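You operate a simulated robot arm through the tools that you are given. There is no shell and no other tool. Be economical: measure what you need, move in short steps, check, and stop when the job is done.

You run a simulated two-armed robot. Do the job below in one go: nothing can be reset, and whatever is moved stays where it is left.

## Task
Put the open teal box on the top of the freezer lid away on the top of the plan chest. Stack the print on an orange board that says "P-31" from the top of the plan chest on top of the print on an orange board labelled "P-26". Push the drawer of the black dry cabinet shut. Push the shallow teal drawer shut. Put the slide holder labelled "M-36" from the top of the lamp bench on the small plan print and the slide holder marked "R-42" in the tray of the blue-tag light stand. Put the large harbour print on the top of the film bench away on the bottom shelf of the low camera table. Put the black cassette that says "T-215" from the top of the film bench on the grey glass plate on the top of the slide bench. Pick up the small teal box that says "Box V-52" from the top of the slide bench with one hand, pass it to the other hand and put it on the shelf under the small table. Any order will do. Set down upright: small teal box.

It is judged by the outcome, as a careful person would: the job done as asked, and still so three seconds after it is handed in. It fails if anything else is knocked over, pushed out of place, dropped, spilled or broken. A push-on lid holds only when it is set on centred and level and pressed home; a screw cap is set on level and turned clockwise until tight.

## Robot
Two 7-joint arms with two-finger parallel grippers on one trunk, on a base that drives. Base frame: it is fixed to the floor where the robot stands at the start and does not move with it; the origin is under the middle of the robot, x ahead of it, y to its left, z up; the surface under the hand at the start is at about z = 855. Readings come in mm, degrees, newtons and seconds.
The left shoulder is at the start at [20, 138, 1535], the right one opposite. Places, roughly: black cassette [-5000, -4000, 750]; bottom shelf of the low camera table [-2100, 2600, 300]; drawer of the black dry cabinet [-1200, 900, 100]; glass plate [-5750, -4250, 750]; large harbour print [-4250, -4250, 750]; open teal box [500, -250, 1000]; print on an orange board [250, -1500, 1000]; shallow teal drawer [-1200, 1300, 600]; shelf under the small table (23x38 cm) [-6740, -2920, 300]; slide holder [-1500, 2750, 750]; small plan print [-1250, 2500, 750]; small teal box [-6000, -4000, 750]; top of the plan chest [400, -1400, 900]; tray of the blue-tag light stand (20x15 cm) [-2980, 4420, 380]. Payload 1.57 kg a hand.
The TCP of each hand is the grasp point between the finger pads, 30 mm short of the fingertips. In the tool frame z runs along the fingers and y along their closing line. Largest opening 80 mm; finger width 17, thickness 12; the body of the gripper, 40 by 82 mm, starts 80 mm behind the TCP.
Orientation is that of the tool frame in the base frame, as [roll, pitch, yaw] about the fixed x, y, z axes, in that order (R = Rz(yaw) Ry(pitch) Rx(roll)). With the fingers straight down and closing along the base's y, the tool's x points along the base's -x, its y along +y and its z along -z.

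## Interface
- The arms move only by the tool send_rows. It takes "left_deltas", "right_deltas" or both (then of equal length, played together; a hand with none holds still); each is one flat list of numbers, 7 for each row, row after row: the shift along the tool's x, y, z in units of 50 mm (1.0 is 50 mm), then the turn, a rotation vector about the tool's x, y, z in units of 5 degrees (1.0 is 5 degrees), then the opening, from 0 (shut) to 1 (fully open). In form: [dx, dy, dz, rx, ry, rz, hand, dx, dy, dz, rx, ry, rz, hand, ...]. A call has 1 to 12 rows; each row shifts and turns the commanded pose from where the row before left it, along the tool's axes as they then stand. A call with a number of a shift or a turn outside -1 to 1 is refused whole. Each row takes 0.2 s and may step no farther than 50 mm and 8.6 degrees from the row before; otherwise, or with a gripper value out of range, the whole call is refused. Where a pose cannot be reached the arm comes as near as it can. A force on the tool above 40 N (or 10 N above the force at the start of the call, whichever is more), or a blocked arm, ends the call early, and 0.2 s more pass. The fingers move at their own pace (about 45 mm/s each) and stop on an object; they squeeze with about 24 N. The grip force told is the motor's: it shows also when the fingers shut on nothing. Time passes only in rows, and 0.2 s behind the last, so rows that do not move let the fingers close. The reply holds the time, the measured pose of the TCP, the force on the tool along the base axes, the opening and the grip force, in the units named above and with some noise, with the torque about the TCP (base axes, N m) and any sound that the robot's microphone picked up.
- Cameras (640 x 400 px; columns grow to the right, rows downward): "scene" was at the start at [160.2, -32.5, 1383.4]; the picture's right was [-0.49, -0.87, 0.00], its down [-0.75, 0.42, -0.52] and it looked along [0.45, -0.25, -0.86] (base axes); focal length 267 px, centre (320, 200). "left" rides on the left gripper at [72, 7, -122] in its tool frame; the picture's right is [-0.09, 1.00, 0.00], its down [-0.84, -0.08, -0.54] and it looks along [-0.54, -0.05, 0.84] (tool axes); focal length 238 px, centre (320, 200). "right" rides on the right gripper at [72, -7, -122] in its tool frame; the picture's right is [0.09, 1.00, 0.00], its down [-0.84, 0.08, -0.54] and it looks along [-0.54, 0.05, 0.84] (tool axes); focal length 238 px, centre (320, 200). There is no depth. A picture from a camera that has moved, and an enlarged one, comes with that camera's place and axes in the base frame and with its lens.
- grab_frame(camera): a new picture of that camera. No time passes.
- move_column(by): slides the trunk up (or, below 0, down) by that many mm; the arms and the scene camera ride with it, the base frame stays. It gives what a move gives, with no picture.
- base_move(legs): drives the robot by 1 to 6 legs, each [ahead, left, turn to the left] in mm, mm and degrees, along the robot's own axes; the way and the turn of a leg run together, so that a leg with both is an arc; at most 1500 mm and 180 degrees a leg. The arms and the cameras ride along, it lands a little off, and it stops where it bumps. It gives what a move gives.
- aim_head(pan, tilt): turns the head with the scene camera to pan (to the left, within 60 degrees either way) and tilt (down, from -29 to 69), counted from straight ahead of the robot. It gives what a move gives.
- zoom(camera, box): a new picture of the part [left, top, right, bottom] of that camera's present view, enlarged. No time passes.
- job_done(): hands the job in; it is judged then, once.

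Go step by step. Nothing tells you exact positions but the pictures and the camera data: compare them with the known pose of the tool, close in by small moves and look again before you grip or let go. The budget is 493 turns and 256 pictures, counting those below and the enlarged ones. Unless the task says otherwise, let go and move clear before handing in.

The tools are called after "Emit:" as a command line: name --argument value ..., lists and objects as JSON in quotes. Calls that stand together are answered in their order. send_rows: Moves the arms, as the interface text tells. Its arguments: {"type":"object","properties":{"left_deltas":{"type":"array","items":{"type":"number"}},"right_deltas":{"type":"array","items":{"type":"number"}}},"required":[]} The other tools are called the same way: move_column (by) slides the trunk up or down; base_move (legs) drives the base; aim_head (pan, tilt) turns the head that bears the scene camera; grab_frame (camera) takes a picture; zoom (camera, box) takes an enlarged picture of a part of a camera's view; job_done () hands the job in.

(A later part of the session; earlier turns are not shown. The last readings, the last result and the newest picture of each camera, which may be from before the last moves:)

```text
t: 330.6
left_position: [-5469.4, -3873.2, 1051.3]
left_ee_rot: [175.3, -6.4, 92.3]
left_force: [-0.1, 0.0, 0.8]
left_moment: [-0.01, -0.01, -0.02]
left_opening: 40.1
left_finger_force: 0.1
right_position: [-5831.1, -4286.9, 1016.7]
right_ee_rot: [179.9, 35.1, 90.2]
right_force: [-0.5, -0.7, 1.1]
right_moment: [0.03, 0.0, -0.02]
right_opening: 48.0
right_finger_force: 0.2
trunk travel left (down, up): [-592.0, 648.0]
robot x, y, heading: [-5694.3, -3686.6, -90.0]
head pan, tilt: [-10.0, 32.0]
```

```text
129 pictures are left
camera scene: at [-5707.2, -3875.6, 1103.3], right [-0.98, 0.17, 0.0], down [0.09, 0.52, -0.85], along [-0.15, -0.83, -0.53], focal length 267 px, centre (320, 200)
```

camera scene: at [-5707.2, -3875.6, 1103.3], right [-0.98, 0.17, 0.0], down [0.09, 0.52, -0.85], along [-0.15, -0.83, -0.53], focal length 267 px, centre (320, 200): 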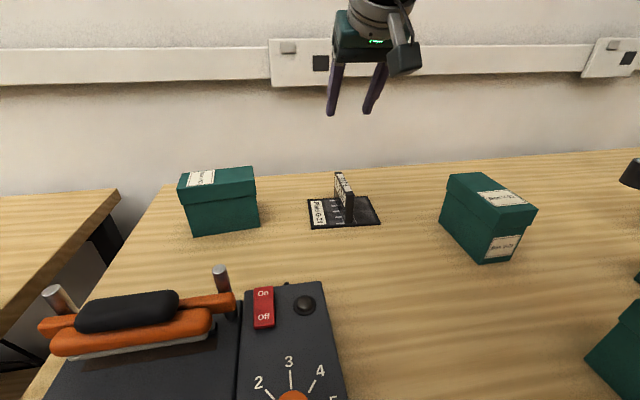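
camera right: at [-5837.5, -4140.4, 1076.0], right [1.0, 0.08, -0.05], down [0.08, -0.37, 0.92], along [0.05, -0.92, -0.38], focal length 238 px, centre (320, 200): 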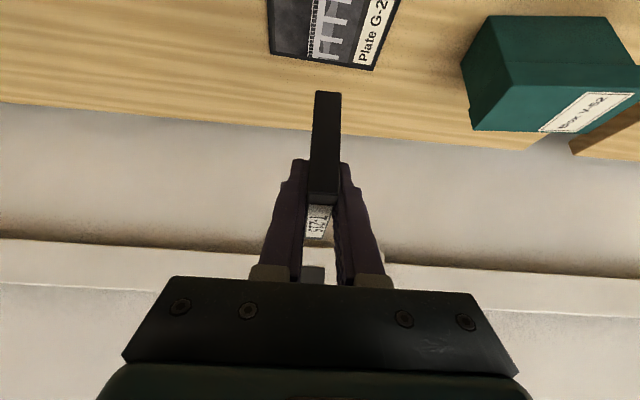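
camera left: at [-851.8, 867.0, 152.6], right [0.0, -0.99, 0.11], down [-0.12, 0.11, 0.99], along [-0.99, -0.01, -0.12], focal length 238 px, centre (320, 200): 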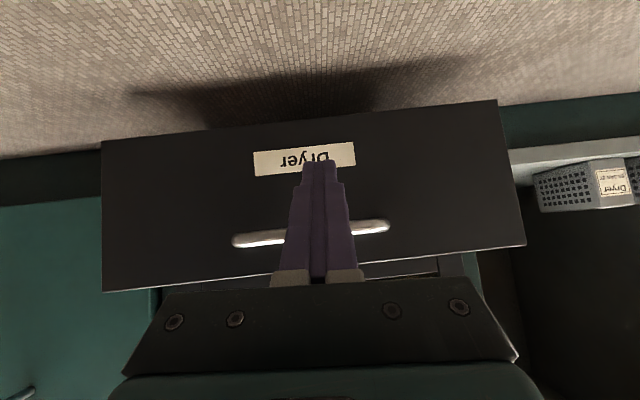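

Emit:
zoom --camera "scene" --box '[170, 155, 270, 245]'

Emit:
zoom --camera "scene" --box '[420, 150, 640, 400]'

Emit:
grab_frame --camera "right"

```text
4.44 times, centred on (220, 200) of scene
camera zoom: at [-5707.2, -3875.6, 1103.3], right [-0.98, 0.17, 0.0], down [0.09, 0.52, -0.85], along [-0.15, -0.83, -0.53], focal length 1186 px, centre (764, 200)
```

zoom: 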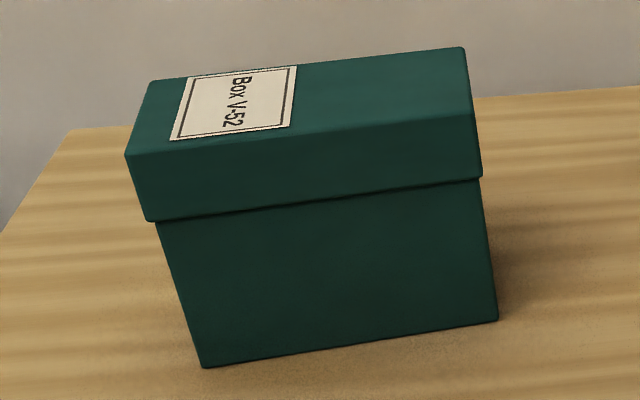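

```text
1.60 times, centred on (530, 275) of scene
camera zoom: at [-5707.2, -3875.6, 1103.3], right [-0.98, 0.17, 0.0], down [0.09, 0.52, -0.85], along [-0.15, -0.83, -0.53], focal length 427 px, centre (-16, 80)
```

zoom: 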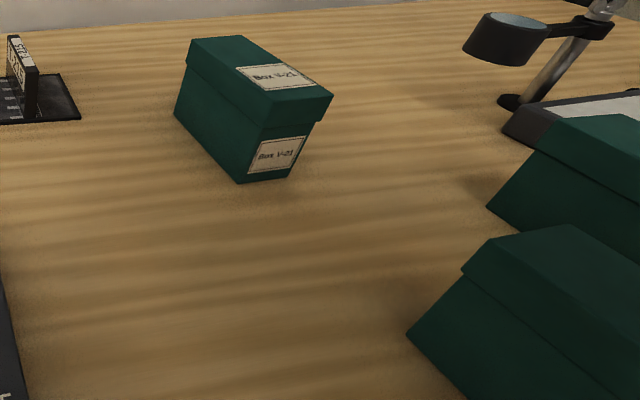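

```text
126 pictures are left
camera right: at [-5837.6, -4158.1, 1077.8], right [1.0, 0.08, -0.05], down [0.08, -0.37, 0.92], along [0.05, -0.92, -0.38], focal length 238 px, centre (320, 200)
```

right: 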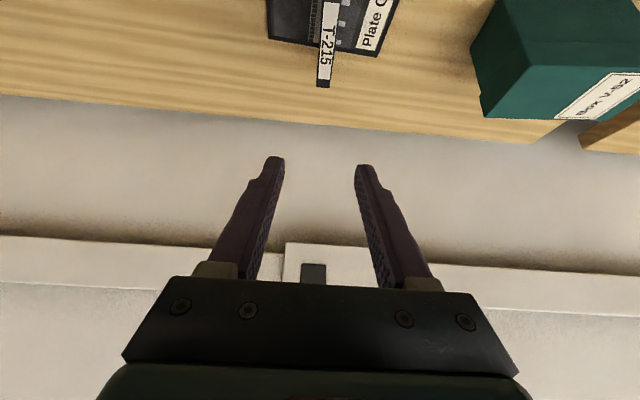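

T-215 stands on the plate. Box V-52 is the back-left box, too deep for a vertical grip, so I'll drag it closer by squeezing its ends between both closed fists. Back off and prepare the left arm.

Emit:
base_move --legs '[[-400, 0, 0]]'

Emit:
send_rows --left_deltas '[0, 0, 0, 0.92, 0, 0, 0, 0, 0, 0, 0, -0.92, 0, 0, 0, 0, 0, 0, -0.92, 0, 0, 0, 0, 0, 0, -0.92, 0, 0, 0, 0, 0, 0, -0.92, 0, 0, 0, 0, 0, 0, -0.92, 0, 0, 0, 0, 0, 0, -0.92, 0, 0, 0, 0, 0, 0, -0.92, 0, 0, 0, 0, 0, 0, -0.92, 0, 0, 0, 0, 0, 0, -0.92, 0, 0]' --right_deltas '[0, 0.5, 0, 0, 0, 0, 0, 0, 0.5, 0, 0, 0, 0, 0, 0, 0, 0, 0, 0, 0, 0, 0, 0, 0, 0, 0, 0, 0, 0, 0, 0, 0, 0, 0, 0, 0, 0, 0, 0, 0, 0, 0, 0, 0, 0, 0, 0, 0, 0, 0, 0, 0, 0, 0, 0, 0, 0, 0, 0, 0, 0, 0, 0, 0, 0, 0, 0, 0, 0, 0]'

Emit:
send_rows --left_deltas '[-0.75, -0.4, 0.5, 0, 0, 0, 0, -0.75, -0.4, 0.5, 0, 0, 0, 0, -0.75, -0.4, 0.5, 0, 0, 0, 0, -0.75, -0.4, 0.5, 0, 0, 0, 0, -0.75, -0.4, 0.5, 0, 0, 0, 0, -0.75, -0.4, 0.5, 0, 0, 0, 0, -0.8, 0, 0.55, 0, 0, 0, 0, -0.8, 0, 0.55, 0, 0, 0, 0]'

```text
t: 333.1
left_position: [-5467.7, -3468.9, 1051.3]
left_ee_rot: [175.4, -6.5, 92.8]
left_force: [0.1, -0.5, -0.1]
left_moment: [-0.02, 0.0, 0.02]
left_opening: 40.2
left_finger_force: 0.0
right_position: [-5826.4, -3886.7, 1019.8]
right_ee_rot: [179.9, 35.1, 90.7]
right_force: [-0.8, 1.0, -0.2]
right_moment: [0.02, 0.01, 0.01]
right_opening: 47.9
right_finger_force: 0.1
trunk travel left (down, up): [-592.0, 648.0]
robot x, y, heading: [-5694.1, -3290.8, -89.8]
head pan, tilt: [-10.0, 32.0]
```

```text
t: 335.3
left_position: [-5439.1, -3605.0, 1085.2]
left_ee_rot: [179.7, 34.0, 92.4]
left_force: [0.8, -0.3, -0.3]
left_moment: [0.01, 0.0, -0.03]
left_opening: 0.4
left_finger_force: 21.3
left hand out of reach, approached as far as the arm can: row 2, 3, 4, 5, 6, 7, 8, 9, 10
right_position: [-5779.8, -3876.9, 1020.0]
right_ee_rot: [180.0, 35.1, 90.7]
right_force: [0.6, 0.1, 0.3]
right_moment: [0.03, 0.03, 0.01]
right_opening: 0.0
right_finger_force: 21.6
right hand out of reach, approached as far as the arm can: row 1, 2
trunk travel left (down, up): [-592.0, 648.0]
robot x, y, heading: [-5694.9, -3290.5, -89.6]
head pan, tilt: [-10.0, 32.0]
```

```text
t: 337.1
left_position: [-5536.5, -3884.7, 1083.3]
left_ee_rot: [-180.0, 34.7, 92.9]
left_force: [0.9, -0.2, 0.0]
left_moment: [0.01, -0.02, 0.02]
left_opening: 0.0
left_finger_force: 21.2
left hand out of reach, approached as far as the arm can: row 7, 8
right_position: [-5780.9, -3877.0, 1018.5]
right_ee_rot: [180.0, 35.1, 90.6]
right_force: [0.6, 0.3, 0.1]
right_moment: [0.01, 0.0, -0.03]
right_opening: 0.0
right_finger_force: 21.3
trunk travel left (down, up): [-592.0, 648.0]
robot x, y, heading: [-5695.3, -3287.5, -89.4]
head pan, tilt: [-10.0, 32.0]
```

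Emit:
send_rows --left_deltas '[0.37, -0.65, 0.53, 0, 0, 0, 0, 0.37, -0.65, 0.53, 0, 0, 0, 0]'

Emit:
base_move --legs '[[0, 85, 0], [290, 0, -0.4]]'

Emit:
aim_head --pan 0 --tilt 32

Emit:
grab_frame --camera "scene"

Emit:
grab_frame --camera "left"

```text
t: 337.7
left_position: [-5591.7, -3876.0, 1027.7]
left_ee_rot: [179.9, 35.0, 92.8]
left_force: [-0.8, -0.8, 0.4]
left_moment: [0.0, 0.0, -0.01]
left_opening: 0.0
left_finger_force: 20.8
left hand out of reach, approached as far as the arm can: row 1, 2
right_position: [-5780.2, -3876.6, 1018.7]
right_ee_rot: [179.8, 35.0, 90.6]
right_force: [-0.1, 0.2, 0.2]
right_moment: [-0.02, 0.03, 0.0]
right_opening: 0.0
right_finger_force: 21.0
trunk travel left (down, up): [-592.0, 648.0]
robot x, y, heading: [-5695.5, -3291.9, -89.6]
head pan, tilt: [-10.0, 32.0]
```

```text
t: 340.4
left_position: [-5514.4, -4167.5, 1027.3]
left_ee_rot: [-180.0, 34.7, 92.0]
left_force: [-0.8, -0.5, 0.2]
left_moment: [-0.02, -0.03, -0.05]
left_opening: 0.0
left_finger_force: 21.1
right_position: [-5703.6, -4166.7, 1019.4]
right_ee_rot: [179.9, 35.1, 90.0]
right_force: [-0.5, 0.7, 0.2]
right_moment: [-0.03, -0.02, -0.01]
right_opening: 0.1
right_finger_force: 21.2
trunk travel left (down, up): [-592.0, 648.0]
robot x, y, heading: [-5607.9, -3578.6, -90.0]
head pan, tilt: [-10.0, 32.0]
```

```text
t: 341.1
left_position: [-5515.4, -4165.9, 1026.9]
left_ee_rot: [180.0, 34.9, 92.1]
left_force: [-0.9, -0.5, 0.1]
left_moment: [0.0, 0.01, 0.0]
left_opening: 0.1
left_finger_force: 21.1
right_position: [-5702.1, -4166.3, 1018.7]
right_ee_rot: [179.9, 35.2, 90.0]
right_force: [-0.4, -0.1, 0.2]
right_moment: [0.0, 0.01, -0.01]
right_opening: 0.0
right_finger_force: 21.4
trunk travel left (down, up): [-592.0, 648.0]
robot x, y, heading: [-5608.3, -3579.7, -90.4]
head pan, tilt: [0.0, 32.0]
```

```text
125 pictures are left
camera scene: at [-5610.3, -3766.8, 1103.4], right [-1.0, 0.0, 0.0], down [0.0, 0.53, -0.85], along [0.0, -0.85, -0.53], focal length 267 px, centre (320, 200)
```

scene: 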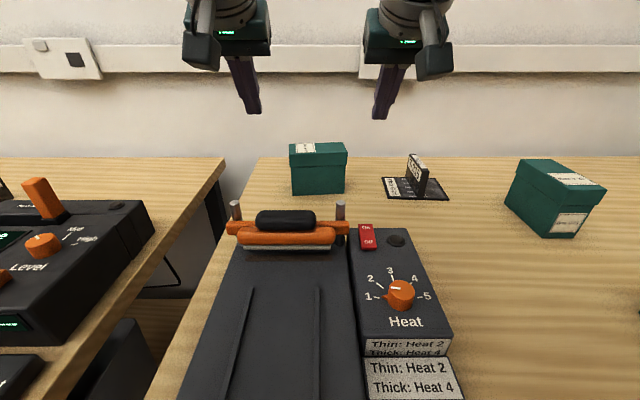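

```text
124 pictures are left
camera left: at [-5513.3, -4037.3, 1085.9], right [1.0, -0.04, 0.05], down [-0.06, -0.38, 0.92], along [-0.02, -0.92, -0.38], focal length 238 px, centre (320, 200)
```

left: 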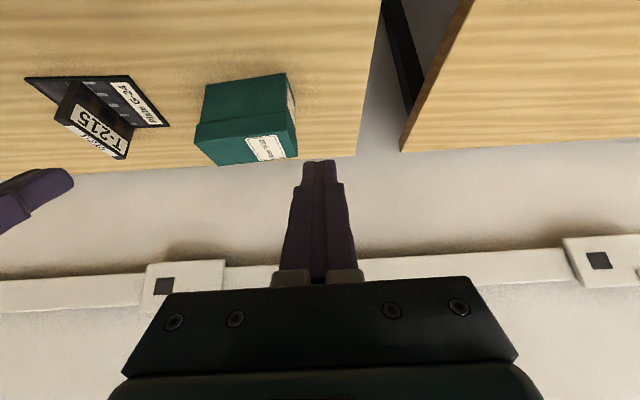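

The left hand's camera would hit the sealer posts when dragging, so flip the left wrist 180° (closed fist is symmetric) to put its camera on top.

Emit:
send_rows --left_deltas '[0, 0, 0, 0, 0, 1, 0, 0, 0, 0, 0, 0, 1, 0, 0, 0, 0, 0, 0, 1, 0, 0, 0, 0, 0, 0, 1, 0, 0, 0, 0, 0, 0, 1, 0, 0, 0, 0, 0, 0, 1, 0, 0, 0, 0, 0, 0, 1, 0, 0, 0, 0, 0, 0, 1, 0, 0, 0, 0, 0, 0, 1, 0, 0, 0, 0, 0, 0, 1, 0, 0, 0, 0, 0, 0, 1, 0, 0, 0, 0, 0, 0, 1, 0]'

Emit:
send_rows --left_deltas '[0, 0, 0, 0, 0, 1, 0, 0, 0, 0, 0, 0, 1, 0, 0, 0, 0, 0, 0, 1, 0, 0, 0, 0, 0, 0, 1, 0, 0, 0, 0, 0, 0, 1, 0, 0, 0, 0, 0, 0, 1, 0, 0, 0, 0, 0, 0, 1, 0, 0, 0, 0, 0, 0, 1, 0, 0, 0, 0, 0, 0, 1, 0, 0, 0, 0, 0, 0, 1, 0, 0, 0, 0, 0, 0, 1, 0, 0, 0, 0, 0, 0, 1, 0]'

```text
t: 343.7
left_position: [-5514.3, -4167.3, 1027.0]
left_ee_rot: [148.8, 16.6, 27.3]
left_force: [0.8, -0.6, -1.0]
left_moment: [0.0, 0.02, 0.04]
left_opening: 0.0
left_finger_force: 21.4
right_position: [-5703.1, -4165.9, 1018.5]
right_ee_rot: [180.0, 35.1, 90.0]
right_force: [-0.3, -0.1, 0.0]
right_moment: [0.01, 0.02, 0.0]
right_opening: 0.0
right_finger_force: 21.4
trunk travel left (down, up): [-592.0, 648.0]
robot x, y, heading: [-5610.5, -3578.3, -90.3]
head pan, tilt: [0.0, 32.0]
```

```text
t: 346.3
left_position: [-5515.4, -4167.5, 1027.3]
left_ee_rot: [148.8, -16.7, -23.3]
left_force: [-0.2, -0.7, -0.1]
left_moment: [0.0, -0.02, 0.0]
left_opening: 0.0
left_finger_force: 21.3
right_position: [-5703.5, -4166.4, 1020.1]
right_ee_rot: [179.8, 35.1, 90.1]
right_force: [1.0, -0.4, -0.1]
right_moment: [-0.01, 0.01, 0.0]
right_opening: 0.0
right_finger_force: 21.3
trunk travel left (down, up): [-592.0, 648.0]
robot x, y, heading: [-5612.1, -3577.7, -90.4]
head pan, tilt: [0.0, 32.0]
```

Emit:
send_rows --left_deltas '[0, 0, 0, 0, 0, 1, 0, 0, 0, 0, 0, 0, 1, 0, 0, 0, 0, 0, 0, 1, 0, 0, 0, 0, 0, 0, 1, 0, 0, 0, 0, 0, 0, 1, 0, 0, 0, 0, 0, 0, 1, 0, 0, 0, 0, 0, 0, 1, 0, 0, 0, 0, 0, 0, 1, 0, 0, 0, 0, 0, 0, 1, 0, 0, 0, 0, 0, 0, 1, 0, 0, 0, 0, 0, 0, 1, 0, 0, 0, 0, 0, 0, 1, 0]'

Emit:
grab_frame --camera "scene"

```text
t: 348.9
left_position: [-5514.3, -4166.6, 1026.6]
left_ee_rot: [-180.0, -34.9, -88.1]
left_force: [-0.2, 0.0, -0.7]
left_moment: [0.02, 0.0, 0.0]
left_opening: 0.0
left_finger_force: 21.3
right_position: [-5702.4, -4167.0, 1020.1]
right_ee_rot: [179.9, 35.1, 90.0]
right_force: [0.6, 0.3, 0.6]
right_moment: [0.01, -0.03, 0.01]
right_opening: 0.1
right_finger_force: 21.1
trunk travel left (down, up): [-592.0, 648.0]
robot x, y, heading: [-5610.6, -3576.7, -90.2]
head pan, tilt: [0.0, 32.0]
```

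```text
123 pictures are left
camera scene: at [-5610.2, -3766.8, 1103.4], right [-1.0, 0.0, 0.0], down [0.0, 0.53, -0.85], along [0.0, -0.85, -0.53], focal length 267 px, centre (320, 200)
```

scene: 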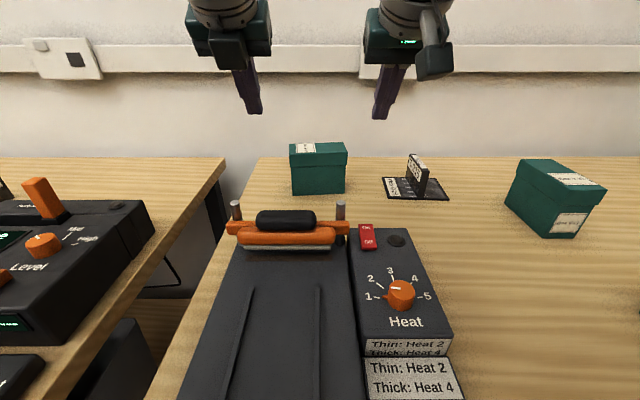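

Left camera is now on top. Move in and lower both fists beside the box ends.

Emit:
base_move --legs '[[118, 0, 0.2]]'

Emit:
move_column --by -172

Emit:
grab_frame --camera "scene"

Emit:
grab_frame --camera "right"

```text
t: 350.1
left_position: [-5514.3, -4282.6, 1026.9]
left_ee_rot: [180.0, -34.9, -87.8]
left_force: [-0.3, 0.4, 0.4]
left_moment: [-0.01, -0.01, 0.0]
left_opening: 0.2
left_finger_force: 21.8
right_position: [-5702.9, -4283.4, 1018.5]
right_ee_rot: [180.0, 35.0, 90.1]
right_force: [-0.2, 0.1, -0.1]
right_moment: [-0.01, -0.03, -0.01]
right_opening: 0.0
right_finger_force: 21.1
trunk travel left (down, up): [-592.0, 648.0]
robot x, y, heading: [-5613.3, -3692.7, -90.2]
head pan, tilt: [0.0, 32.0]
```

```text
t: 352.1
left_position: [-5514.8, -4282.2, 854.0]
left_ee_rot: [-180.0, -34.9, -87.9]
left_force: [-0.2, 0.0, -0.1]
left_moment: [0.02, 0.0, 0.03]
left_opening: 0.0
left_finger_force: 21.2
right_position: [-5702.9, -4281.4, 847.1]
right_ee_rot: [179.9, 35.2, 90.0]
right_force: [-0.3, -0.4, 0.1]
right_moment: [-0.02, 0.02, -0.02]
right_opening: 0.1
right_finger_force: 21.0
trunk travel left (down, up): [-420.0, 820.0]
robot x, y, heading: [-5611.5, -3695.4, -90.0]
head pan, tilt: [0.0, 32.0]
```

```text
122 pictures are left
camera scene: at [-5610.2, -3882.7, 931.4], right [-1.0, 0.0, 0.0], down [0.0, 0.53, -0.85], along [0.0, -0.85, -0.53], focal length 267 px, centre (320, 200)
```

scene: 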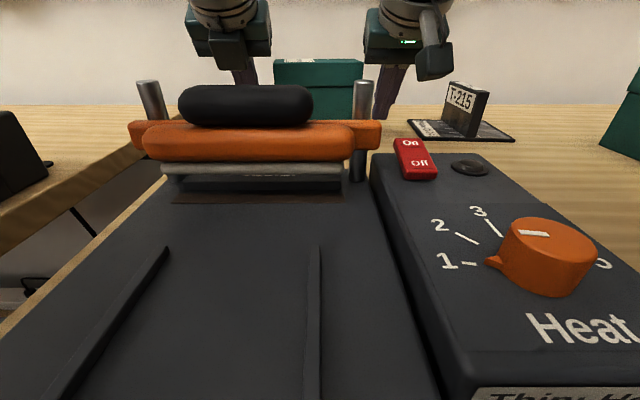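

```text
121 pictures are left
camera right: at [-5709.9, -4153.6, 906.3], right [1.0, 0.08, -0.05], down [0.08, -0.37, 0.92], along [0.05, -0.92, -0.38], focal length 238 px, centre (320, 200)
```

right: 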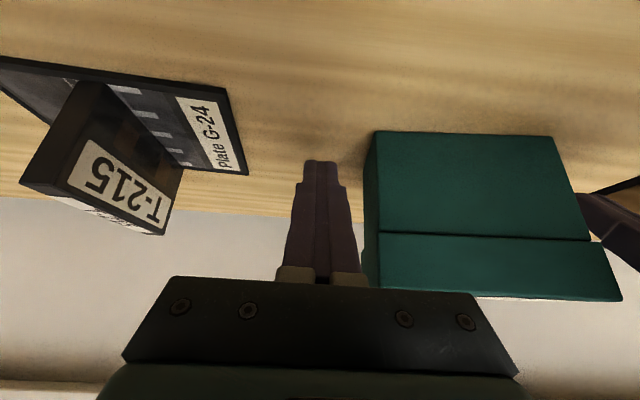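

Emit:
base_move --legs '[[20, 0, 0]]'

Emit:
send_rows --left_deltas '[0, 0.3, 0, 0, 0, 0, 0, 0, 0.1, 0, 0, 0, 0, 0]' --right_deltas '[0, 0.3, 0, 0, 0, 0, 0, 0, 0.15, 0, 0, 0, 0, 0]'

Emit:
grab_frame --camera "right"

Emit:
grab_frame --camera "left"

```text
t: 352.8
left_position: [-5515.2, -4302.3, 854.0]
left_ee_rot: [-180.0, -35.0, -87.8]
left_force: [-0.5, -0.1, 0.9]
left_moment: [0.02, 0.01, 0.0]
left_opening: 0.0
left_finger_force: 20.9
right_position: [-5702.2, -4302.3, 848.3]
right_ee_rot: [179.9, 35.1, 90.1]
right_force: [-0.1, -0.7, 0.9]
right_moment: [-0.04, -0.01, -0.01]
right_opening: 0.3
right_finger_force: 21.8
trunk travel left (down, up): [-420.0, 820.0]
robot x, y, heading: [-5609.9, -3710.9, -90.1]
head pan, tilt: [0.0, 32.0]
```

```text
t: 353.4
left_position: [-5532.5, -4297.4, 852.6]
left_ee_rot: [-179.9, -35.0, -87.8]
left_force: [1.4, -0.5, -0.2]
left_moment: [0.02, -0.01, 0.02]
left_opening: 0.0
left_finger_force: 21.2
left hand out of reach, approached as far as the arm can: row 2
right_position: [-5682.6, -4296.2, 846.2]
right_ee_rot: [-179.9, 35.1, 90.1]
right_force: [-2.7, 0.5, -0.4]
right_moment: [-0.02, -0.07, 0.07]
right_opening: 0.0
right_finger_force: 21.7
right hand out of reach, approached as far as the arm can: row 2
trunk travel left (down, up): [-420.0, 820.0]
robot x, y, heading: [-5610.2, -3713.5, -90.0]
head pan, tilt: [0.0, 32.0]
```

```text
120 pictures are left
camera right: at [-5689.1, -4168.8, 906.1], right [1.0, 0.08, -0.05], down [0.08, -0.37, 0.92], along [0.05, -0.92, -0.38], focal length 238 px, centre (320, 200)
```

right: 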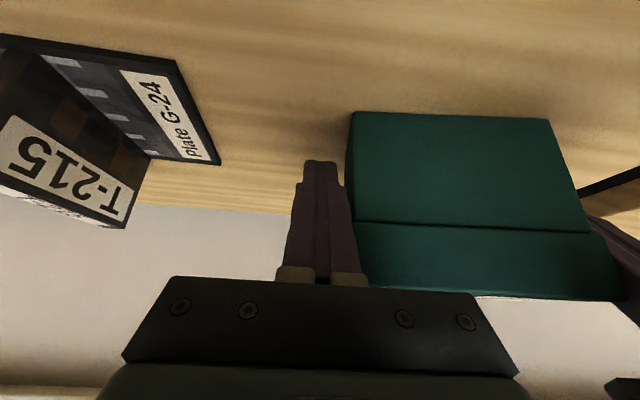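

```text
119 pictures are left
camera left: at [-5539.9, -4286.4, 995.0], right [-1.0, 0.04, -0.05], down [0.04, 1.0, -0.03], along [0.05, -0.04, -1.0], focal length 238 px, centre (320, 200)
```

left: 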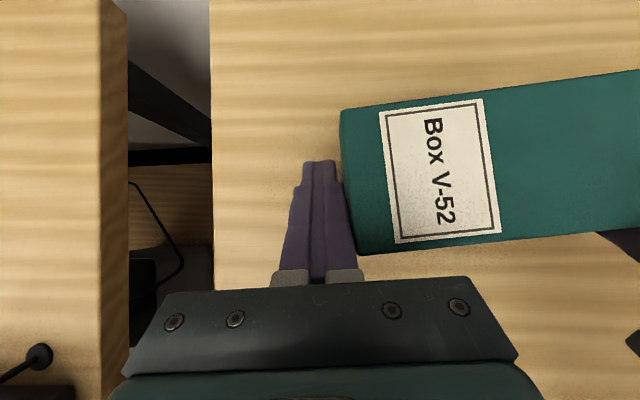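

Emit:
send_rows --left_deltas '[0, 0.2, 0, 0, 0, 0, 0, 0, 0.1, 0, 0, 0, 0, 0]' --right_deltas '[0, 0.1, 0, 0, 0, 0, 0, 0, 0.05, 0, 0, 0, 0, 0]'

Emit:
grab_frame --camera "left"

```text
t: 354.0
left_position: [-5534.3, -4296.8, 853.8]
left_ee_rot: [-178.9, -34.9, -87.5]
left_force: [3.2, 0.0, 1.3]
left_moment: [0.01, 0.13, -0.02]
left_opening: 0.0
left_finger_force: 21.6
left hand out of reach, approached as far as the arm can: row 2
right_position: [-5683.9, -4298.1, 846.6]
right_ee_rot: [-179.2, 34.9, 89.8]
right_force: [-2.7, -0.3, 1.7]
right_moment: [0.04, -0.12, 0.05]
right_opening: 0.0
right_finger_force: 20.8
trunk travel left (down, up): [-420.0, 820.0]
robot x, y, heading: [-5610.7, -3714.1, -90.2]
head pan, tilt: [0.0, 32.0]
stopped in row 2 (left hand): the force on the tool passed its limit at 44 N (the readings are from after the stop); the commanded pose is now the measured one
```

```text
118 pictures are left
camera left: at [-5543.0, -4286.3, 995.0], right [-1.0, 0.02, -0.07], down [0.02, 1.0, -0.03], along [0.07, -0.03, -1.0], focal length 238 px, centre (320, 200)
```

left: 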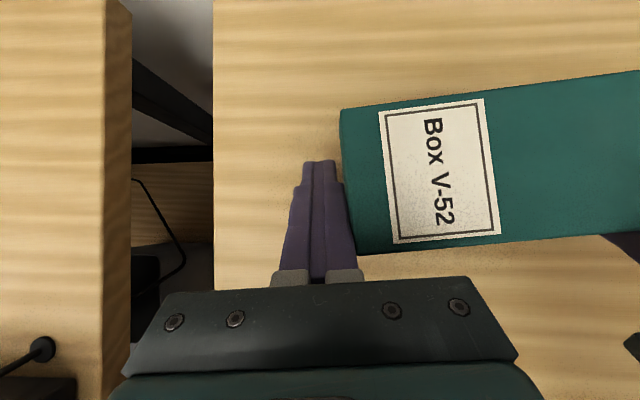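

Emit:
send_rows --left_deltas '[0, 0.04, 0, 0, 0, 0, 0, 0, 0, 0, 0, 0, 0, 0]' --right_deltas '[0, 0.04, 0, 0, 0, 0, 0, 0, 0, 0, 0, 0, 0, 0]'

```text
t: 354.6
left_position: [-5532.9, -4296.8, 853.3]
left_ee_rot: [-178.7, -34.7, -87.5]
left_force: [19.2, 0.8, 2.4]
left_moment: [0.03, 0.64, -0.23]
left_opening: 0.2
left_finger_force: 21.5
right_position: [-5684.4, -4298.1, 847.2]
right_ee_rot: [-179.1, 34.9, 89.8]
right_force: [-17.7, -0.1, 2.3]
right_moment: [0.05, -0.81, 0.37]
right_opening: 0.0
right_finger_force: 21.1
trunk travel left (down, up): [-420.0, 820.0]
robot x, y, heading: [-5608.4, -3717.9, -90.1]
head pan, tilt: [0.0, 32.0]
```

Squeeze of ~18 N. Drag back with the base.

Emit:
base_move --legs '[[-45, 0, 0]]'

Emit:
grab_frame --camera "left"

```text
t: 355.5
left_position: [-5534.1, -4253.3, 853.3]
left_ee_rot: [-178.9, -34.8, -87.6]
left_force: [24.5, 1.7, 2.9]
left_moment: [0.03, 0.88, -0.38]
left_opening: 0.1
left_finger_force: 20.9
right_position: [-5684.0, -4253.6, 846.2]
right_ee_rot: [-179.1, 34.9, 89.7]
right_force: [-23.6, 1.6, 2.3]
right_moment: [0.0, -1.15, 0.53]
right_opening: 0.4
right_finger_force: 21.3
trunk travel left (down, up): [-420.0, 820.0]
robot x, y, heading: [-5611.3, -3669.4, -90.0]
head pan, tilt: [0.0, 32.0]
```

```text
117 pictures are left
camera left: at [-5543.8, -4241.8, 994.7], right [-1.0, 0.02, -0.07], down [0.02, 1.0, -0.03], along [0.07, -0.03, -1.0], focal length 238 px, centre (320, 200)
```

left: 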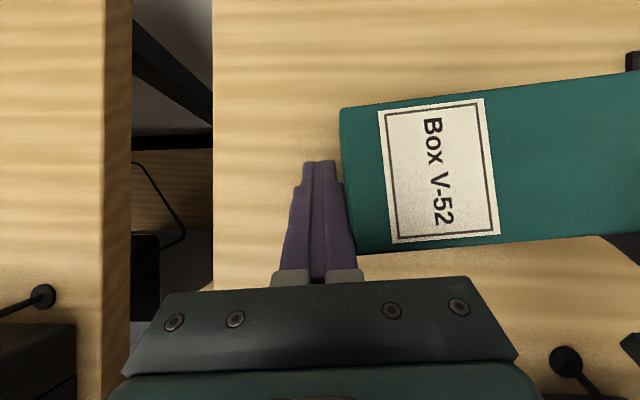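

Emit:
base_move --legs '[[-55, 0, 0]]'

Emit:
base_move --legs '[[0, -110, 0]]'

Emit:
grab_frame --camera "left"

Emit:
grab_frame --camera "scene"

```text
t: 356.4
left_position: [-5534.3, -4198.2, 853.1]
left_ee_rot: [-178.8, -34.8, -87.5]
left_force: [-0.6, 0.2, 0.6]
left_moment: [-0.01, 0.02, 0.0]
left_opening: 0.1
left_finger_force: 21.1
right_position: [-5683.0, -4198.0, 846.0]
right_ee_rot: [-179.1, 35.0, 89.8]
right_force: [0.3, -0.3, -0.5]
right_moment: [0.01, 0.0, -0.03]
right_opening: 0.1
right_finger_force: 21.0
trunk travel left (down, up): [-420.0, 820.0]
robot x, y, heading: [-5609.6, -3616.2, -90.0]
head pan, tilt: [0.0, 32.0]
```

```text
t: 357.6
left_position: [-5641.8, -4198.5, 853.6]
left_ee_rot: [-178.8, -34.8, -87.3]
left_force: [0.3, 0.2, -0.1]
left_moment: [0.01, -0.03, 0.03]
left_opening: 0.2
left_finger_force: 21.2
right_position: [-5792.0, -4199.2, 846.3]
right_ee_rot: [-178.9, 34.9, 89.9]
right_force: [0.6, 0.1, 0.5]
right_moment: [0.01, 0.01, 0.03]
right_opening: 0.2
right_finger_force: 21.4
trunk travel left (down, up): [-420.0, 820.0]
robot x, y, heading: [-5717.5, -3613.7, -90.1]
head pan, tilt: [0.0, 32.0]
```

```text
116 pictures are left
camera left: at [-5651.8, -4186.9, 994.8], right [-1.0, 0.02, -0.07], down [0.02, 1.0, -0.03], along [0.07, -0.03, -1.0], focal length 238 px, centre (320, 200)
```

left: 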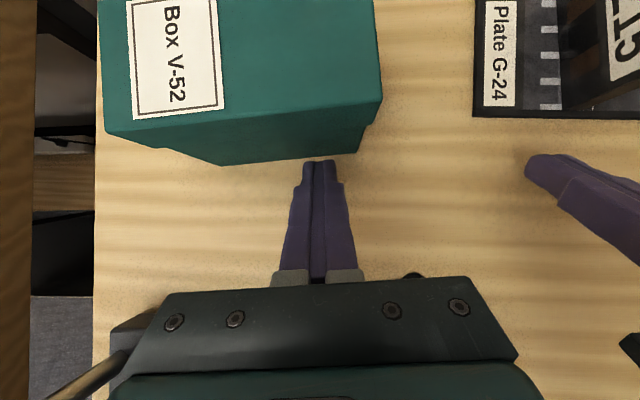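

```text
115 pictures are left
camera scene: at [-5718.4, -3803.7, 931.4], right [-1.0, 0.0, 0.0], down [0.0, 0.53, -0.85], along [0.0, -0.85, -0.53], focal length 267 px, centre (320, 200)
```

scene: 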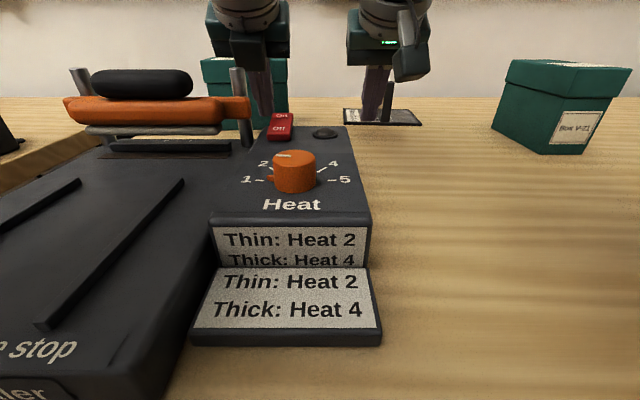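

The box slipped after ~60 mm (now centre ≈[-5622,-4254]). Reposition the fists and repeat the drag.

Emit:
move_column --by 120

Emit:
send_rows --left_deltas '[0, -0.5, 0, 0, 0, 0, 0]' --right_deltas '[0, -0.5, 0, 0, 0, 0, 0]'

Emit:
base_move --legs '[[0, 95, 0.1], [52, 0, 0]]'

Emit:
grab_frame --camera "left"

Emit:
grab_frame --camera "right"

```text
t: 359.1
left_position: [-5640.8, -4197.5, 973.3]
left_ee_rot: [-178.8, -34.8, -87.4]
left_force: [0.4, 0.5, 0.8]
left_moment: [0.02, 0.0, -0.03]
left_opening: 0.0
left_finger_force: 21.4
right_position: [-5791.2, -4199.8, 966.7]
right_ee_rot: [-179.1, 34.8, 89.8]
right_force: [0.0, 0.7, 0.1]
right_moment: [0.01, -0.01, -0.03]
right_opening: 0.1
right_finger_force: 21.1
trunk travel left (down, up): [-540.0, 700.0]
robot x, y, heading: [-5720.0, -3618.3, -89.6]
head pan, tilt: [0.0, 32.0]
```

```text
t: 359.5
left_position: [-5615.8, -4196.8, 972.3]
left_ee_rot: [-178.7, -34.9, -87.4]
left_force: [0.0, 0.2, -0.7]
left_moment: [0.0, -0.04, 0.0]
left_opening: 0.0
left_finger_force: 20.8
right_position: [-5816.4, -4196.5, 965.6]
right_ee_rot: [-179.1, 34.9, 89.9]
right_force: [0.2, -0.4, 0.9]
right_moment: [-0.01, -0.03, 0.04]
right_opening: 0.0
right_finger_force: 21.5
trunk travel left (down, up): [-540.0, 700.0]
robot x, y, heading: [-5717.6, -3614.4, -90.1]
head pan, tilt: [0.0, 32.0]
```

```text
t: 361.2
left_position: [-5520.0, -4247.3, 974.0]
left_ee_rot: [-178.7, -34.9, -87.3]
left_force: [0.4, -0.9, 0.5]
left_moment: [0.03, 0.02, -0.03]
left_opening: 0.0
left_finger_force: 21.0
right_position: [-5721.5, -4248.8, 966.1]
right_ee_rot: [-179.1, 35.0, 90.1]
right_force: [-0.5, 0.3, 1.1]
right_moment: [0.01, -0.01, 0.02]
right_opening: 0.1
right_finger_force: 21.0
trunk travel left (down, up): [-540.0, 700.0]
robot x, y, heading: [-5625.4, -3663.6, -89.7]
head pan, tilt: [0.0, 32.0]
```

```text
114 pictures are left
camera left: at [-5531.0, -4236.2, 1114.0], right [-1.0, 0.02, -0.07], down [0.02, 1.0, -0.03], along [0.07, -0.03, -1.0], focal length 238 px, centre (320, 200)
```

left: 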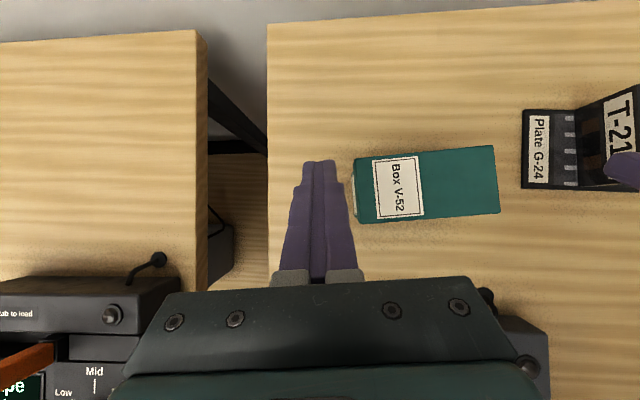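

```text
113 pictures are left
camera right: at [-5726.5, -4119.7, 1025.5], right [1.0, 0.07, -0.07], down [0.09, -0.38, 0.92], along [0.04, -0.92, -0.38], focal length 238 px, centre (320, 200)
```

right: 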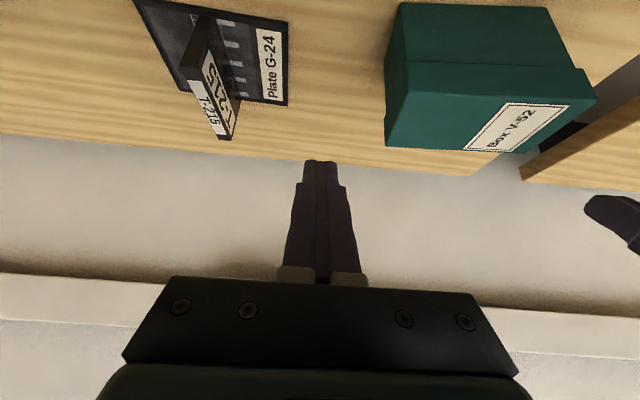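

Emit:
base_move --legs '[[10, 12, -0.3]]'

Emit:
move_column --by -122

Emit:
send_rows --left_deltas '[0, 0.3, 0, 0, 0, 0, 0]' --right_deltas '[0, 0.3, 0, 0, 0, 0, 0]'

Emit:
send_rows --left_deltas '[0, 0.15, 0, 0, 0, 0, 0, 0, 0.1, 0, 0, 0, 0, 0]' --right_deltas '[0, 0.15, 0, 0, 0, 0, 0, 0, 0.1, 0, 0, 0, 0, 0]'

Emit:
grab_frame --camera "left"

```text
t: 361.9
left_position: [-5511.6, -4258.0, 973.1]
left_ee_rot: [-178.8, -34.9, -87.7]
left_force: [0.3, -0.2, 0.2]
left_moment: [0.03, -0.01, -0.03]
left_opening: 0.0
left_finger_force: 21.1
right_position: [-5712.5, -4257.4, 964.5]
right_ee_rot: [-179.1, 34.9, 89.7]
right_force: [0.5, -0.8, -0.1]
right_moment: [0.01, -0.01, -0.01]
right_opening: 0.0
right_finger_force: 20.9
trunk travel left (down, up): [-540.0, 700.0]
robot x, y, heading: [-5610.4, -3682.3, -90.2]
head pan, tilt: [0.0, 32.0]
```

```text
t: 363.5
left_position: [-5511.2, -4258.0, 851.8]
left_ee_rot: [-178.8, -34.9, -87.6]
left_force: [0.0, 0.8, 0.0]
left_moment: [-0.01, 0.02, 0.01]
left_opening: 0.0
left_finger_force: 21.3
right_position: [-5711.2, -4257.4, 843.8]
right_ee_rot: [-179.0, 34.9, 89.7]
right_force: [1.0, 0.6, -0.8]
right_moment: [0.01, 0.0, 0.03]
right_opening: 0.1
right_finger_force: 21.8
trunk travel left (down, up): [-418.0, 822.0]
robot x, y, heading: [-5615.0, -3674.4, -90.3]
head pan, tilt: [0.0, 32.0]
```

```text
t: 363.9
left_position: [-5527.6, -4257.3, 849.4]
left_ee_rot: [-178.8, -34.9, -87.7]
left_force: [1.2, 0.5, -0.9]
left_moment: [-0.02, -0.01, 0.01]
left_opening: 0.0
left_finger_force: 21.5
right_position: [-5697.2, -4258.3, 844.5]
right_ee_rot: [-179.1, 34.9, 89.7]
right_force: [-0.5, 0.3, -0.2]
right_moment: [0.05, -0.04, 0.01]
right_opening: 0.0
right_finger_force: 21.3
trunk travel left (down, up): [-418.0, 822.0]
robot x, y, heading: [-5613.4, -3676.1, -90.3]
head pan, tilt: [0.0, 32.0]
```

```text
t: 364.5
left_position: [-5536.0, -4259.3, 848.9]
left_ee_rot: [-178.4, -34.7, -87.6]
left_force: [18.6, 0.8, 1.5]
left_moment: [-0.01, 0.93, -0.51]
left_opening: 0.0
left_finger_force: 20.6
right_position: [-5687.8, -4258.6, 842.8]
right_ee_rot: [-178.8, 34.9, 89.5]
right_force: [-18.3, 0.6, 1.7]
right_moment: [0.01, -1.07, 0.54]
right_opening: 0.0
right_finger_force: 21.3
trunk travel left (down, up): [-418.0, 822.0]
robot x, y, heading: [-5614.2, -3676.8, -90.4]
head pan, tilt: [0.0, 32.0]
```

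```text
112 pictures are left
camera left: at [-5546.9, -4248.3, 990.8], right [-1.0, 0.02, -0.08], down [0.02, 1.0, -0.03], along [0.07, -0.03, -1.0], focal length 238 px, centre (320, 200)
```

left: 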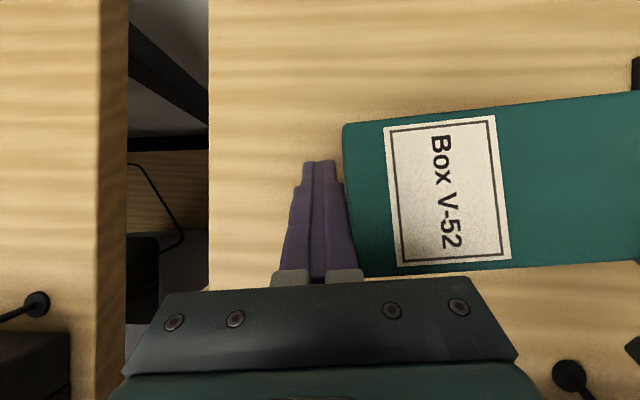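

Emit:
base_move --legs '[[-25, 0, 0]]'

Emit:
base_move --legs '[[-20, 0, 0]]'

Emit:
grab_frame --camera "left"

```text
t: 365.3
left_position: [-5536.1, -4234.0, 850.0]
left_ee_rot: [-178.6, -34.8, -87.4]
left_force: [27.7, 0.3, 1.2]
left_moment: [-0.02, 1.34, -0.73]
left_opening: 0.0
left_finger_force: 21.3
right_position: [-5686.6, -4232.4, 843.2]
right_ee_rot: [-178.9, 34.8, 89.6]
right_force: [-27.0, 0.7, 1.6]
right_moment: [0.02, -1.48, 0.79]
right_opening: 0.0
right_finger_force: 21.1
trunk travel left (down, up): [-418.0, 822.0]
robot x, y, heading: [-5611.9, -3647.1, -90.5]
head pan, tilt: [0.0, 32.0]
```

```text
t: 366.1
left_position: [-5535.1, -4214.1, 848.6]
left_ee_rot: [-178.5, -34.8, -87.3]
left_force: [5.7, -0.2, 0.0]
left_moment: [0.02, 0.27, -0.15]
left_opening: 0.0
left_finger_force: 22.3
right_position: [-5686.7, -4213.5, 841.9]
right_ee_rot: [-178.8, 34.9, 89.6]
right_force: [-4.7, -1.4, -0.2]
right_moment: [0.04, -0.27, 0.17]
right_opening: 0.1
right_finger_force: 21.8
trunk travel left (down, up): [-418.0, 822.0]
robot x, y, heading: [-5613.5, -3628.8, -90.4]
head pan, tilt: [0.0, 32.0]
```

```text
111 pictures are left
camera left: at [-5546.1, -4202.5, 990.5], right [-1.0, 0.02, -0.07], down [0.02, 1.0, -0.03], along [0.07, -0.03, -1.0], focal length 238 px, centre (320, 200)
```

left: 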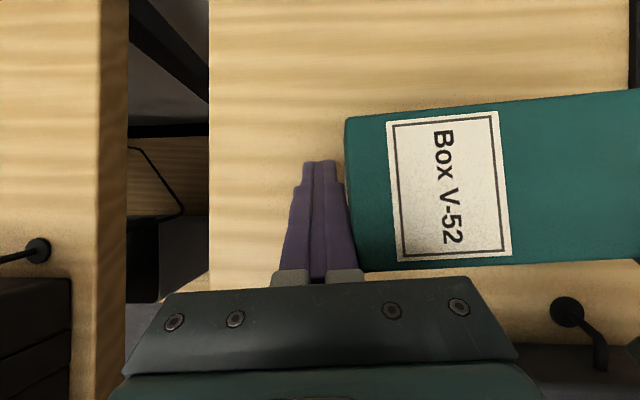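

Emit:
send_rows --left_deltas '[0, 0.04, 0, 0, 0, 0, 0]' --right_deltas '[0, 0.03, 0, 0, 0, 0, 0]'

Emit:
base_move --legs '[[-28, 0, 0]]'

Emit:
grab_frame --camera "left"

```text
t: 366.5
left_position: [-5535.2, -4213.5, 848.7]
left_ee_rot: [-178.3, -34.9, -87.4]
left_force: [8.3, 0.6, 0.8]
left_moment: [0.02, 0.43, -0.26]
left_opening: 0.1
left_finger_force: 21.2
right_position: [-5687.9, -4214.0, 842.4]
right_ee_rot: [-178.7, 35.0, 89.5]
right_force: [-8.3, -0.4, -0.9]
right_moment: [0.01, -0.42, 0.19]
right_opening: 0.0
right_finger_force: 21.2
trunk travel left (down, up): [-418.0, 822.0]
robot x, y, heading: [-5613.6, -3631.0, -90.3]
head pan, tilt: [0.0, 32.0]
```

```text
t: 367.3
left_position: [-5535.4, -4184.2, 849.0]
left_ee_rot: [-178.4, -34.8, -87.5]
left_force: [16.9, 1.2, 0.1]
left_moment: [0.01, 0.87, -0.51]
left_opening: 0.0
left_finger_force: 20.8
right_position: [-5687.9, -4183.4, 843.0]
right_ee_rot: [-178.7, 35.0, 89.6]
right_force: [-17.4, -0.6, -1.8]
right_moment: [-0.04, -0.93, 0.42]
right_opening: 0.0
right_finger_force: 21.0
trunk travel left (down, up): [-418.0, 822.0]
robot x, y, heading: [-5614.0, -3598.6, -90.2]
head pan, tilt: [0.0, 32.0]
```

```text
110 pictures are left
camera left: at [-5546.7, -4173.3, 990.0], right [-1.0, 0.01, -0.08], down [0.02, 1.0, -0.03], along [0.08, -0.03, -1.0], focal length 238 px, centre (320, 200)
```

left: 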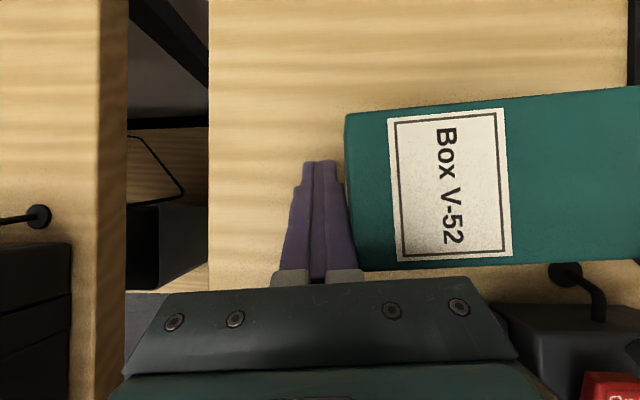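

Box now at ≈[-5610,-4179], reachable with a vertical hand. Open the fists, rise, and back off to re-orient the hands.

Emit:
send_rows --left_deltas '[0, -0.5, 0, 0, 0, 0, 0]' --right_deltas '[0, -0.5, 0, 0, 0, 0, 0]'

Emit:
move_column --by 200

Emit:
base_move --legs '[[-380, 0, 0]]'

Emit:
send_rows --right_deltas '[0.7, 0, -0.4, 0, 1, 0, 0.5, 0.7, 0, -0.4, 0, 1, 0, 0.5, 0.7, 0, -0.4, 0, 1, 0, 0.5, 0.7, 0, -0.2, 0, 1, 0, 0.5, 0, 0, 0, 0, 1, 0, 0.5, 0, 0, 0, 0, 1, 0, 0.5, 0, 0, 0, 0, 1, 0, 0.5, 0, 0, 0, 0, 0, -1, 0.5, 0, 0, 0, 0, 0, -1, 0.5, 0, 0, 0, 0, 0, -1, 0.5, 0, 0, 0, 0, 0, -1, 0.5, 0, 0, 0, 0, 0, -1, 0.5]'

Emit:
send_rows --right_deltas '[0, 0, 0, 0, 0, -1, 0.8, 0, 0, 0, 0, 0, -1, 0.8, 0, 0, 0, 0, 0, -1, 0.8, 0, 0, 0, 0, 0, -1, 0.8, 0, 0, 0, 0, 0, -1, 0.8, 0, 0, 0, 0, 0, -1, 0.8, 0, 0, 0, 0, 0, -1, 0.8, 0, 0, 0, 0, 0, -1, 0.9, 0, 0, 0, 0, 0, -1, 1, 0, 0, 0, 0, 0, -1, 1, 0, 0, 0, 0, 0, -1, 1, 0, 0, 0, 0, 0, -1, 1]'

```text
t: 367.7
left_position: [-5511.7, -4183.7, 849.4]
left_ee_rot: [-178.4, -34.8, -87.4]
left_force: [0.3, -0.5, -0.1]
left_moment: [0.02, 0.01, 0.02]
left_opening: 0.0
left_finger_force: 21.1
right_position: [-5713.0, -4183.7, 842.7]
right_ee_rot: [-178.7, 35.0, 89.6]
right_force: [0.1, -0.5, 0.0]
right_moment: [-0.01, -0.03, 0.02]
right_opening: 0.0
right_finger_force: 21.1
trunk travel left (down, up): [-418.0, 822.0]
robot x, y, heading: [-5613.7, -3601.6, -90.2]
head pan, tilt: [0.0, 32.0]
```

```text
t: 369.9
left_position: [-5510.3, -4183.2, 1049.4]
left_ee_rot: [-178.4, -34.8, -87.4]
left_force: [0.6, 0.4, 0.1]
left_moment: [-0.01, 0.01, -0.04]
left_opening: 0.0
left_finger_force: 20.6
right_position: [-5712.1, -4182.6, 1043.4]
right_ee_rot: [-178.7, 34.9, 89.6]
right_force: [0.0, -0.2, 0.3]
right_moment: [0.02, -0.03, 0.03]
right_opening: 0.0
right_finger_force: 21.1
trunk travel left (down, up): [-618.0, 622.0]
robot x, y, heading: [-5612.9, -3601.3, -90.1]
head pan, tilt: [0.0, 32.0]
```

```text
t: 372.3
left_position: [-5508.6, -3805.6, 1048.6]
left_ee_rot: [-178.4, -34.8, -87.3]
left_force: [-0.2, 0.9, -0.5]
left_moment: [-0.02, 0.01, -0.02]
left_opening: 0.3
left_finger_force: 21.2
right_position: [-5710.8, -3807.8, 1042.9]
right_ee_rot: [-178.7, 34.9, 89.7]
right_force: [-0.1, 0.5, -0.5]
right_moment: [-0.01, 0.0, 0.0]
right_opening: 0.1
right_finger_force: 21.0
trunk travel left (down, up): [-618.0, 622.0]
robot x, y, heading: [-5612.8, -3228.1, -90.0]
head pan, tilt: [0.0, 32.0]
```

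```text
t: 374.9
left_position: [-5508.2, -3807.0, 1049.6]
left_ee_rot: [-178.5, -34.7, -87.3]
left_force: [0.5, 0.3, 0.0]
left_moment: [-0.01, -0.01, 0.0]
left_opening: 0.0
left_finger_force: 21.3
right_position: [-5707.9, -3666.2, 1029.4]
right_ee_rot: [-179.2, -0.5, 114.1]
right_force: [-0.5, -0.2, 0.2]
right_moment: [0.03, -0.01, 0.02]
right_opening: 40.3
right_finger_force: 0.0
right hand out of reach, approached as far as the arm can: row 4, 5
trunk travel left (down, up): [-618.0, 622.0]
robot x, y, heading: [-5612.0, -3226.7, -89.8]
head pan, tilt: [0.0, 32.0]
```

```text
t: 377.5
left_position: [-5509.6, -3806.5, 1050.3]
left_ee_rot: [-178.4, -34.8, -87.4]
left_force: [0.2, -0.3, -0.2]
left_moment: [0.0, 0.01, 0.0]
left_opening: 0.0
left_finger_force: 21.3
right_position: [-5706.5, -3665.7, 1028.2]
right_ee_rot: [180.0, -1.0, 174.1]
right_force: [-0.6, 0.4, 0.6]
right_moment: [-0.03, -0.01, -0.01]
right_opening: 79.8
right_finger_force: 0.0
trunk travel left (down, up): [-618.0, 622.0]
robot x, y, heading: [-5610.9, -3226.2, -90.1]
head pan, tilt: [0.0, 32.0]
```

Emit:
send_rows --left_deltas '[-0.7, 0, -0.4, 0, -1, 0, 0.5, -0.7, 0, -0.4, 0, -1, 0, 0.5, -0.7, 0, -0.3, 0, -1, 0, 0.5, -0.7, 0, -0.2, 0, -1, 0, 0.5, 0, 0, 0, 0, -1, 0, 0.5, 0, 0, 0, 0, -1, 0, 0.5, 0, 0, 0, 0, -1, 0, 0.5, 0, 0, 0, 0, 0, -1, 0.5, 0, 0, 0, 0, 0, -1, 0.5, 0, 0, 0, 0, 0, -1, 0.5, 0, 0, 0, 0, 0, -1, 0.5, 0, 0, 0, 0, 0, -1, 0.5]' --right_deltas '[0, 0, 0, 0, 0, -0.8, 1, 0, 0, 0, 0, 0, -0.8, 1, 0, 0, 0, 0, 0, 0, 1, 0, 0, 0, 0, 0, 0, 1, 0, 0, 0, 0, 0, 0, 1, 0, 0, 0, 0, 0, 0, 1, 0, 0, 0, 0, 0, 0, 1, 0, 0, 0, 0, 0, 0, 1, 0, 0, 0, 0, 0, 0, 1, 0, 0, 0, 0, 0, 0, 1, 0, 0, 0, 0, 0, 0, 1, 0, 0, 0, 0, 0, 0, 1]'

Emit:
send_rows --left_deltas '[0, 0, 0, 0, 0, -1, 0.5, 0, 0, 0, 0, 0, -1, 0.5, 0, 0, 0, 0, 0, -1, 0.5, 0, 0, 0, 0, 0, -1, 0.5, 0, 0, 0, 0, 0, -1, 0.5, 0, 0, 0, 0, 0, -1, 0.5, 0, 0, 0, 0, 0, -1, 0.5, 0, 0, 0, 0, 0, -1, 0.5, 0, 0, 0, 0, 0, -1, 0.5, 0, 0, 0, 0, 0, -1, 0.5, 0, 0, 0, 0, 0, -1, 0.8, 0, 0, 0, 0, 0, -1, 1]'

Emit:
grab_frame --camera "scene"

```text
t: 380.1
left_position: [-5517.6, -3651.0, 1041.8]
left_ee_rot: [-178.7, -0.4, -61.1]
left_force: [0.0, 0.0, 0.5]
left_moment: [0.0, -0.01, 0.0]
left_opening: 40.0
left_finger_force: 0.1
right_position: [-5707.7, -3665.5, 1027.9]
right_ee_rot: [179.7, -1.0, -178.0]
right_force: [0.7, -0.8, -0.7]
right_moment: [0.01, 0.0, -0.04]
right_opening: 80.0
right_finger_force: 0.1
trunk travel left (down, up): [-618.0, 622.0]
robot x, y, heading: [-5611.9, -3226.4, -90.0]
head pan, tilt: [0.0, 32.0]
```

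```text
t: 382.7
left_position: [-5518.3, -3652.2, 1041.7]
left_ee_rot: [-179.7, -1.4, -1.3]
left_force: [0.2, 0.0, 0.3]
left_moment: [-0.01, 0.0, 0.0]
left_opening: 80.3
left_finger_force: 0.1
right_position: [-5706.8, -3666.0, 1028.8]
right_ee_rot: [179.9, -1.0, -178.0]
right_force: [-0.1, -1.3, 0.4]
right_moment: [-0.02, 0.01, 0.0]
right_opening: 80.1
right_finger_force: 0.1
trunk travel left (down, up): [-618.0, 622.0]
robot x, y, heading: [-5615.1, -3227.4, -90.0]
head pan, tilt: [0.0, 32.0]
```

```text
109 pictures are left
camera scene: at [-5610.9, -3414.0, 1129.4], right [-1.0, 0.0, 0.0], down [0.0, 0.53, -0.85], along [0.0, -0.85, -0.53], focal length 267 px, centre (320, 200)
```

scene: 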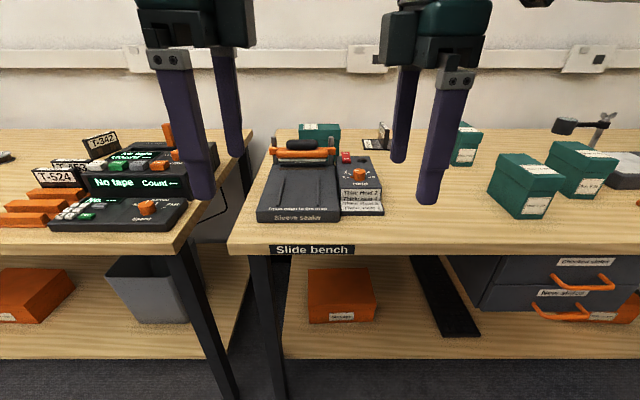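

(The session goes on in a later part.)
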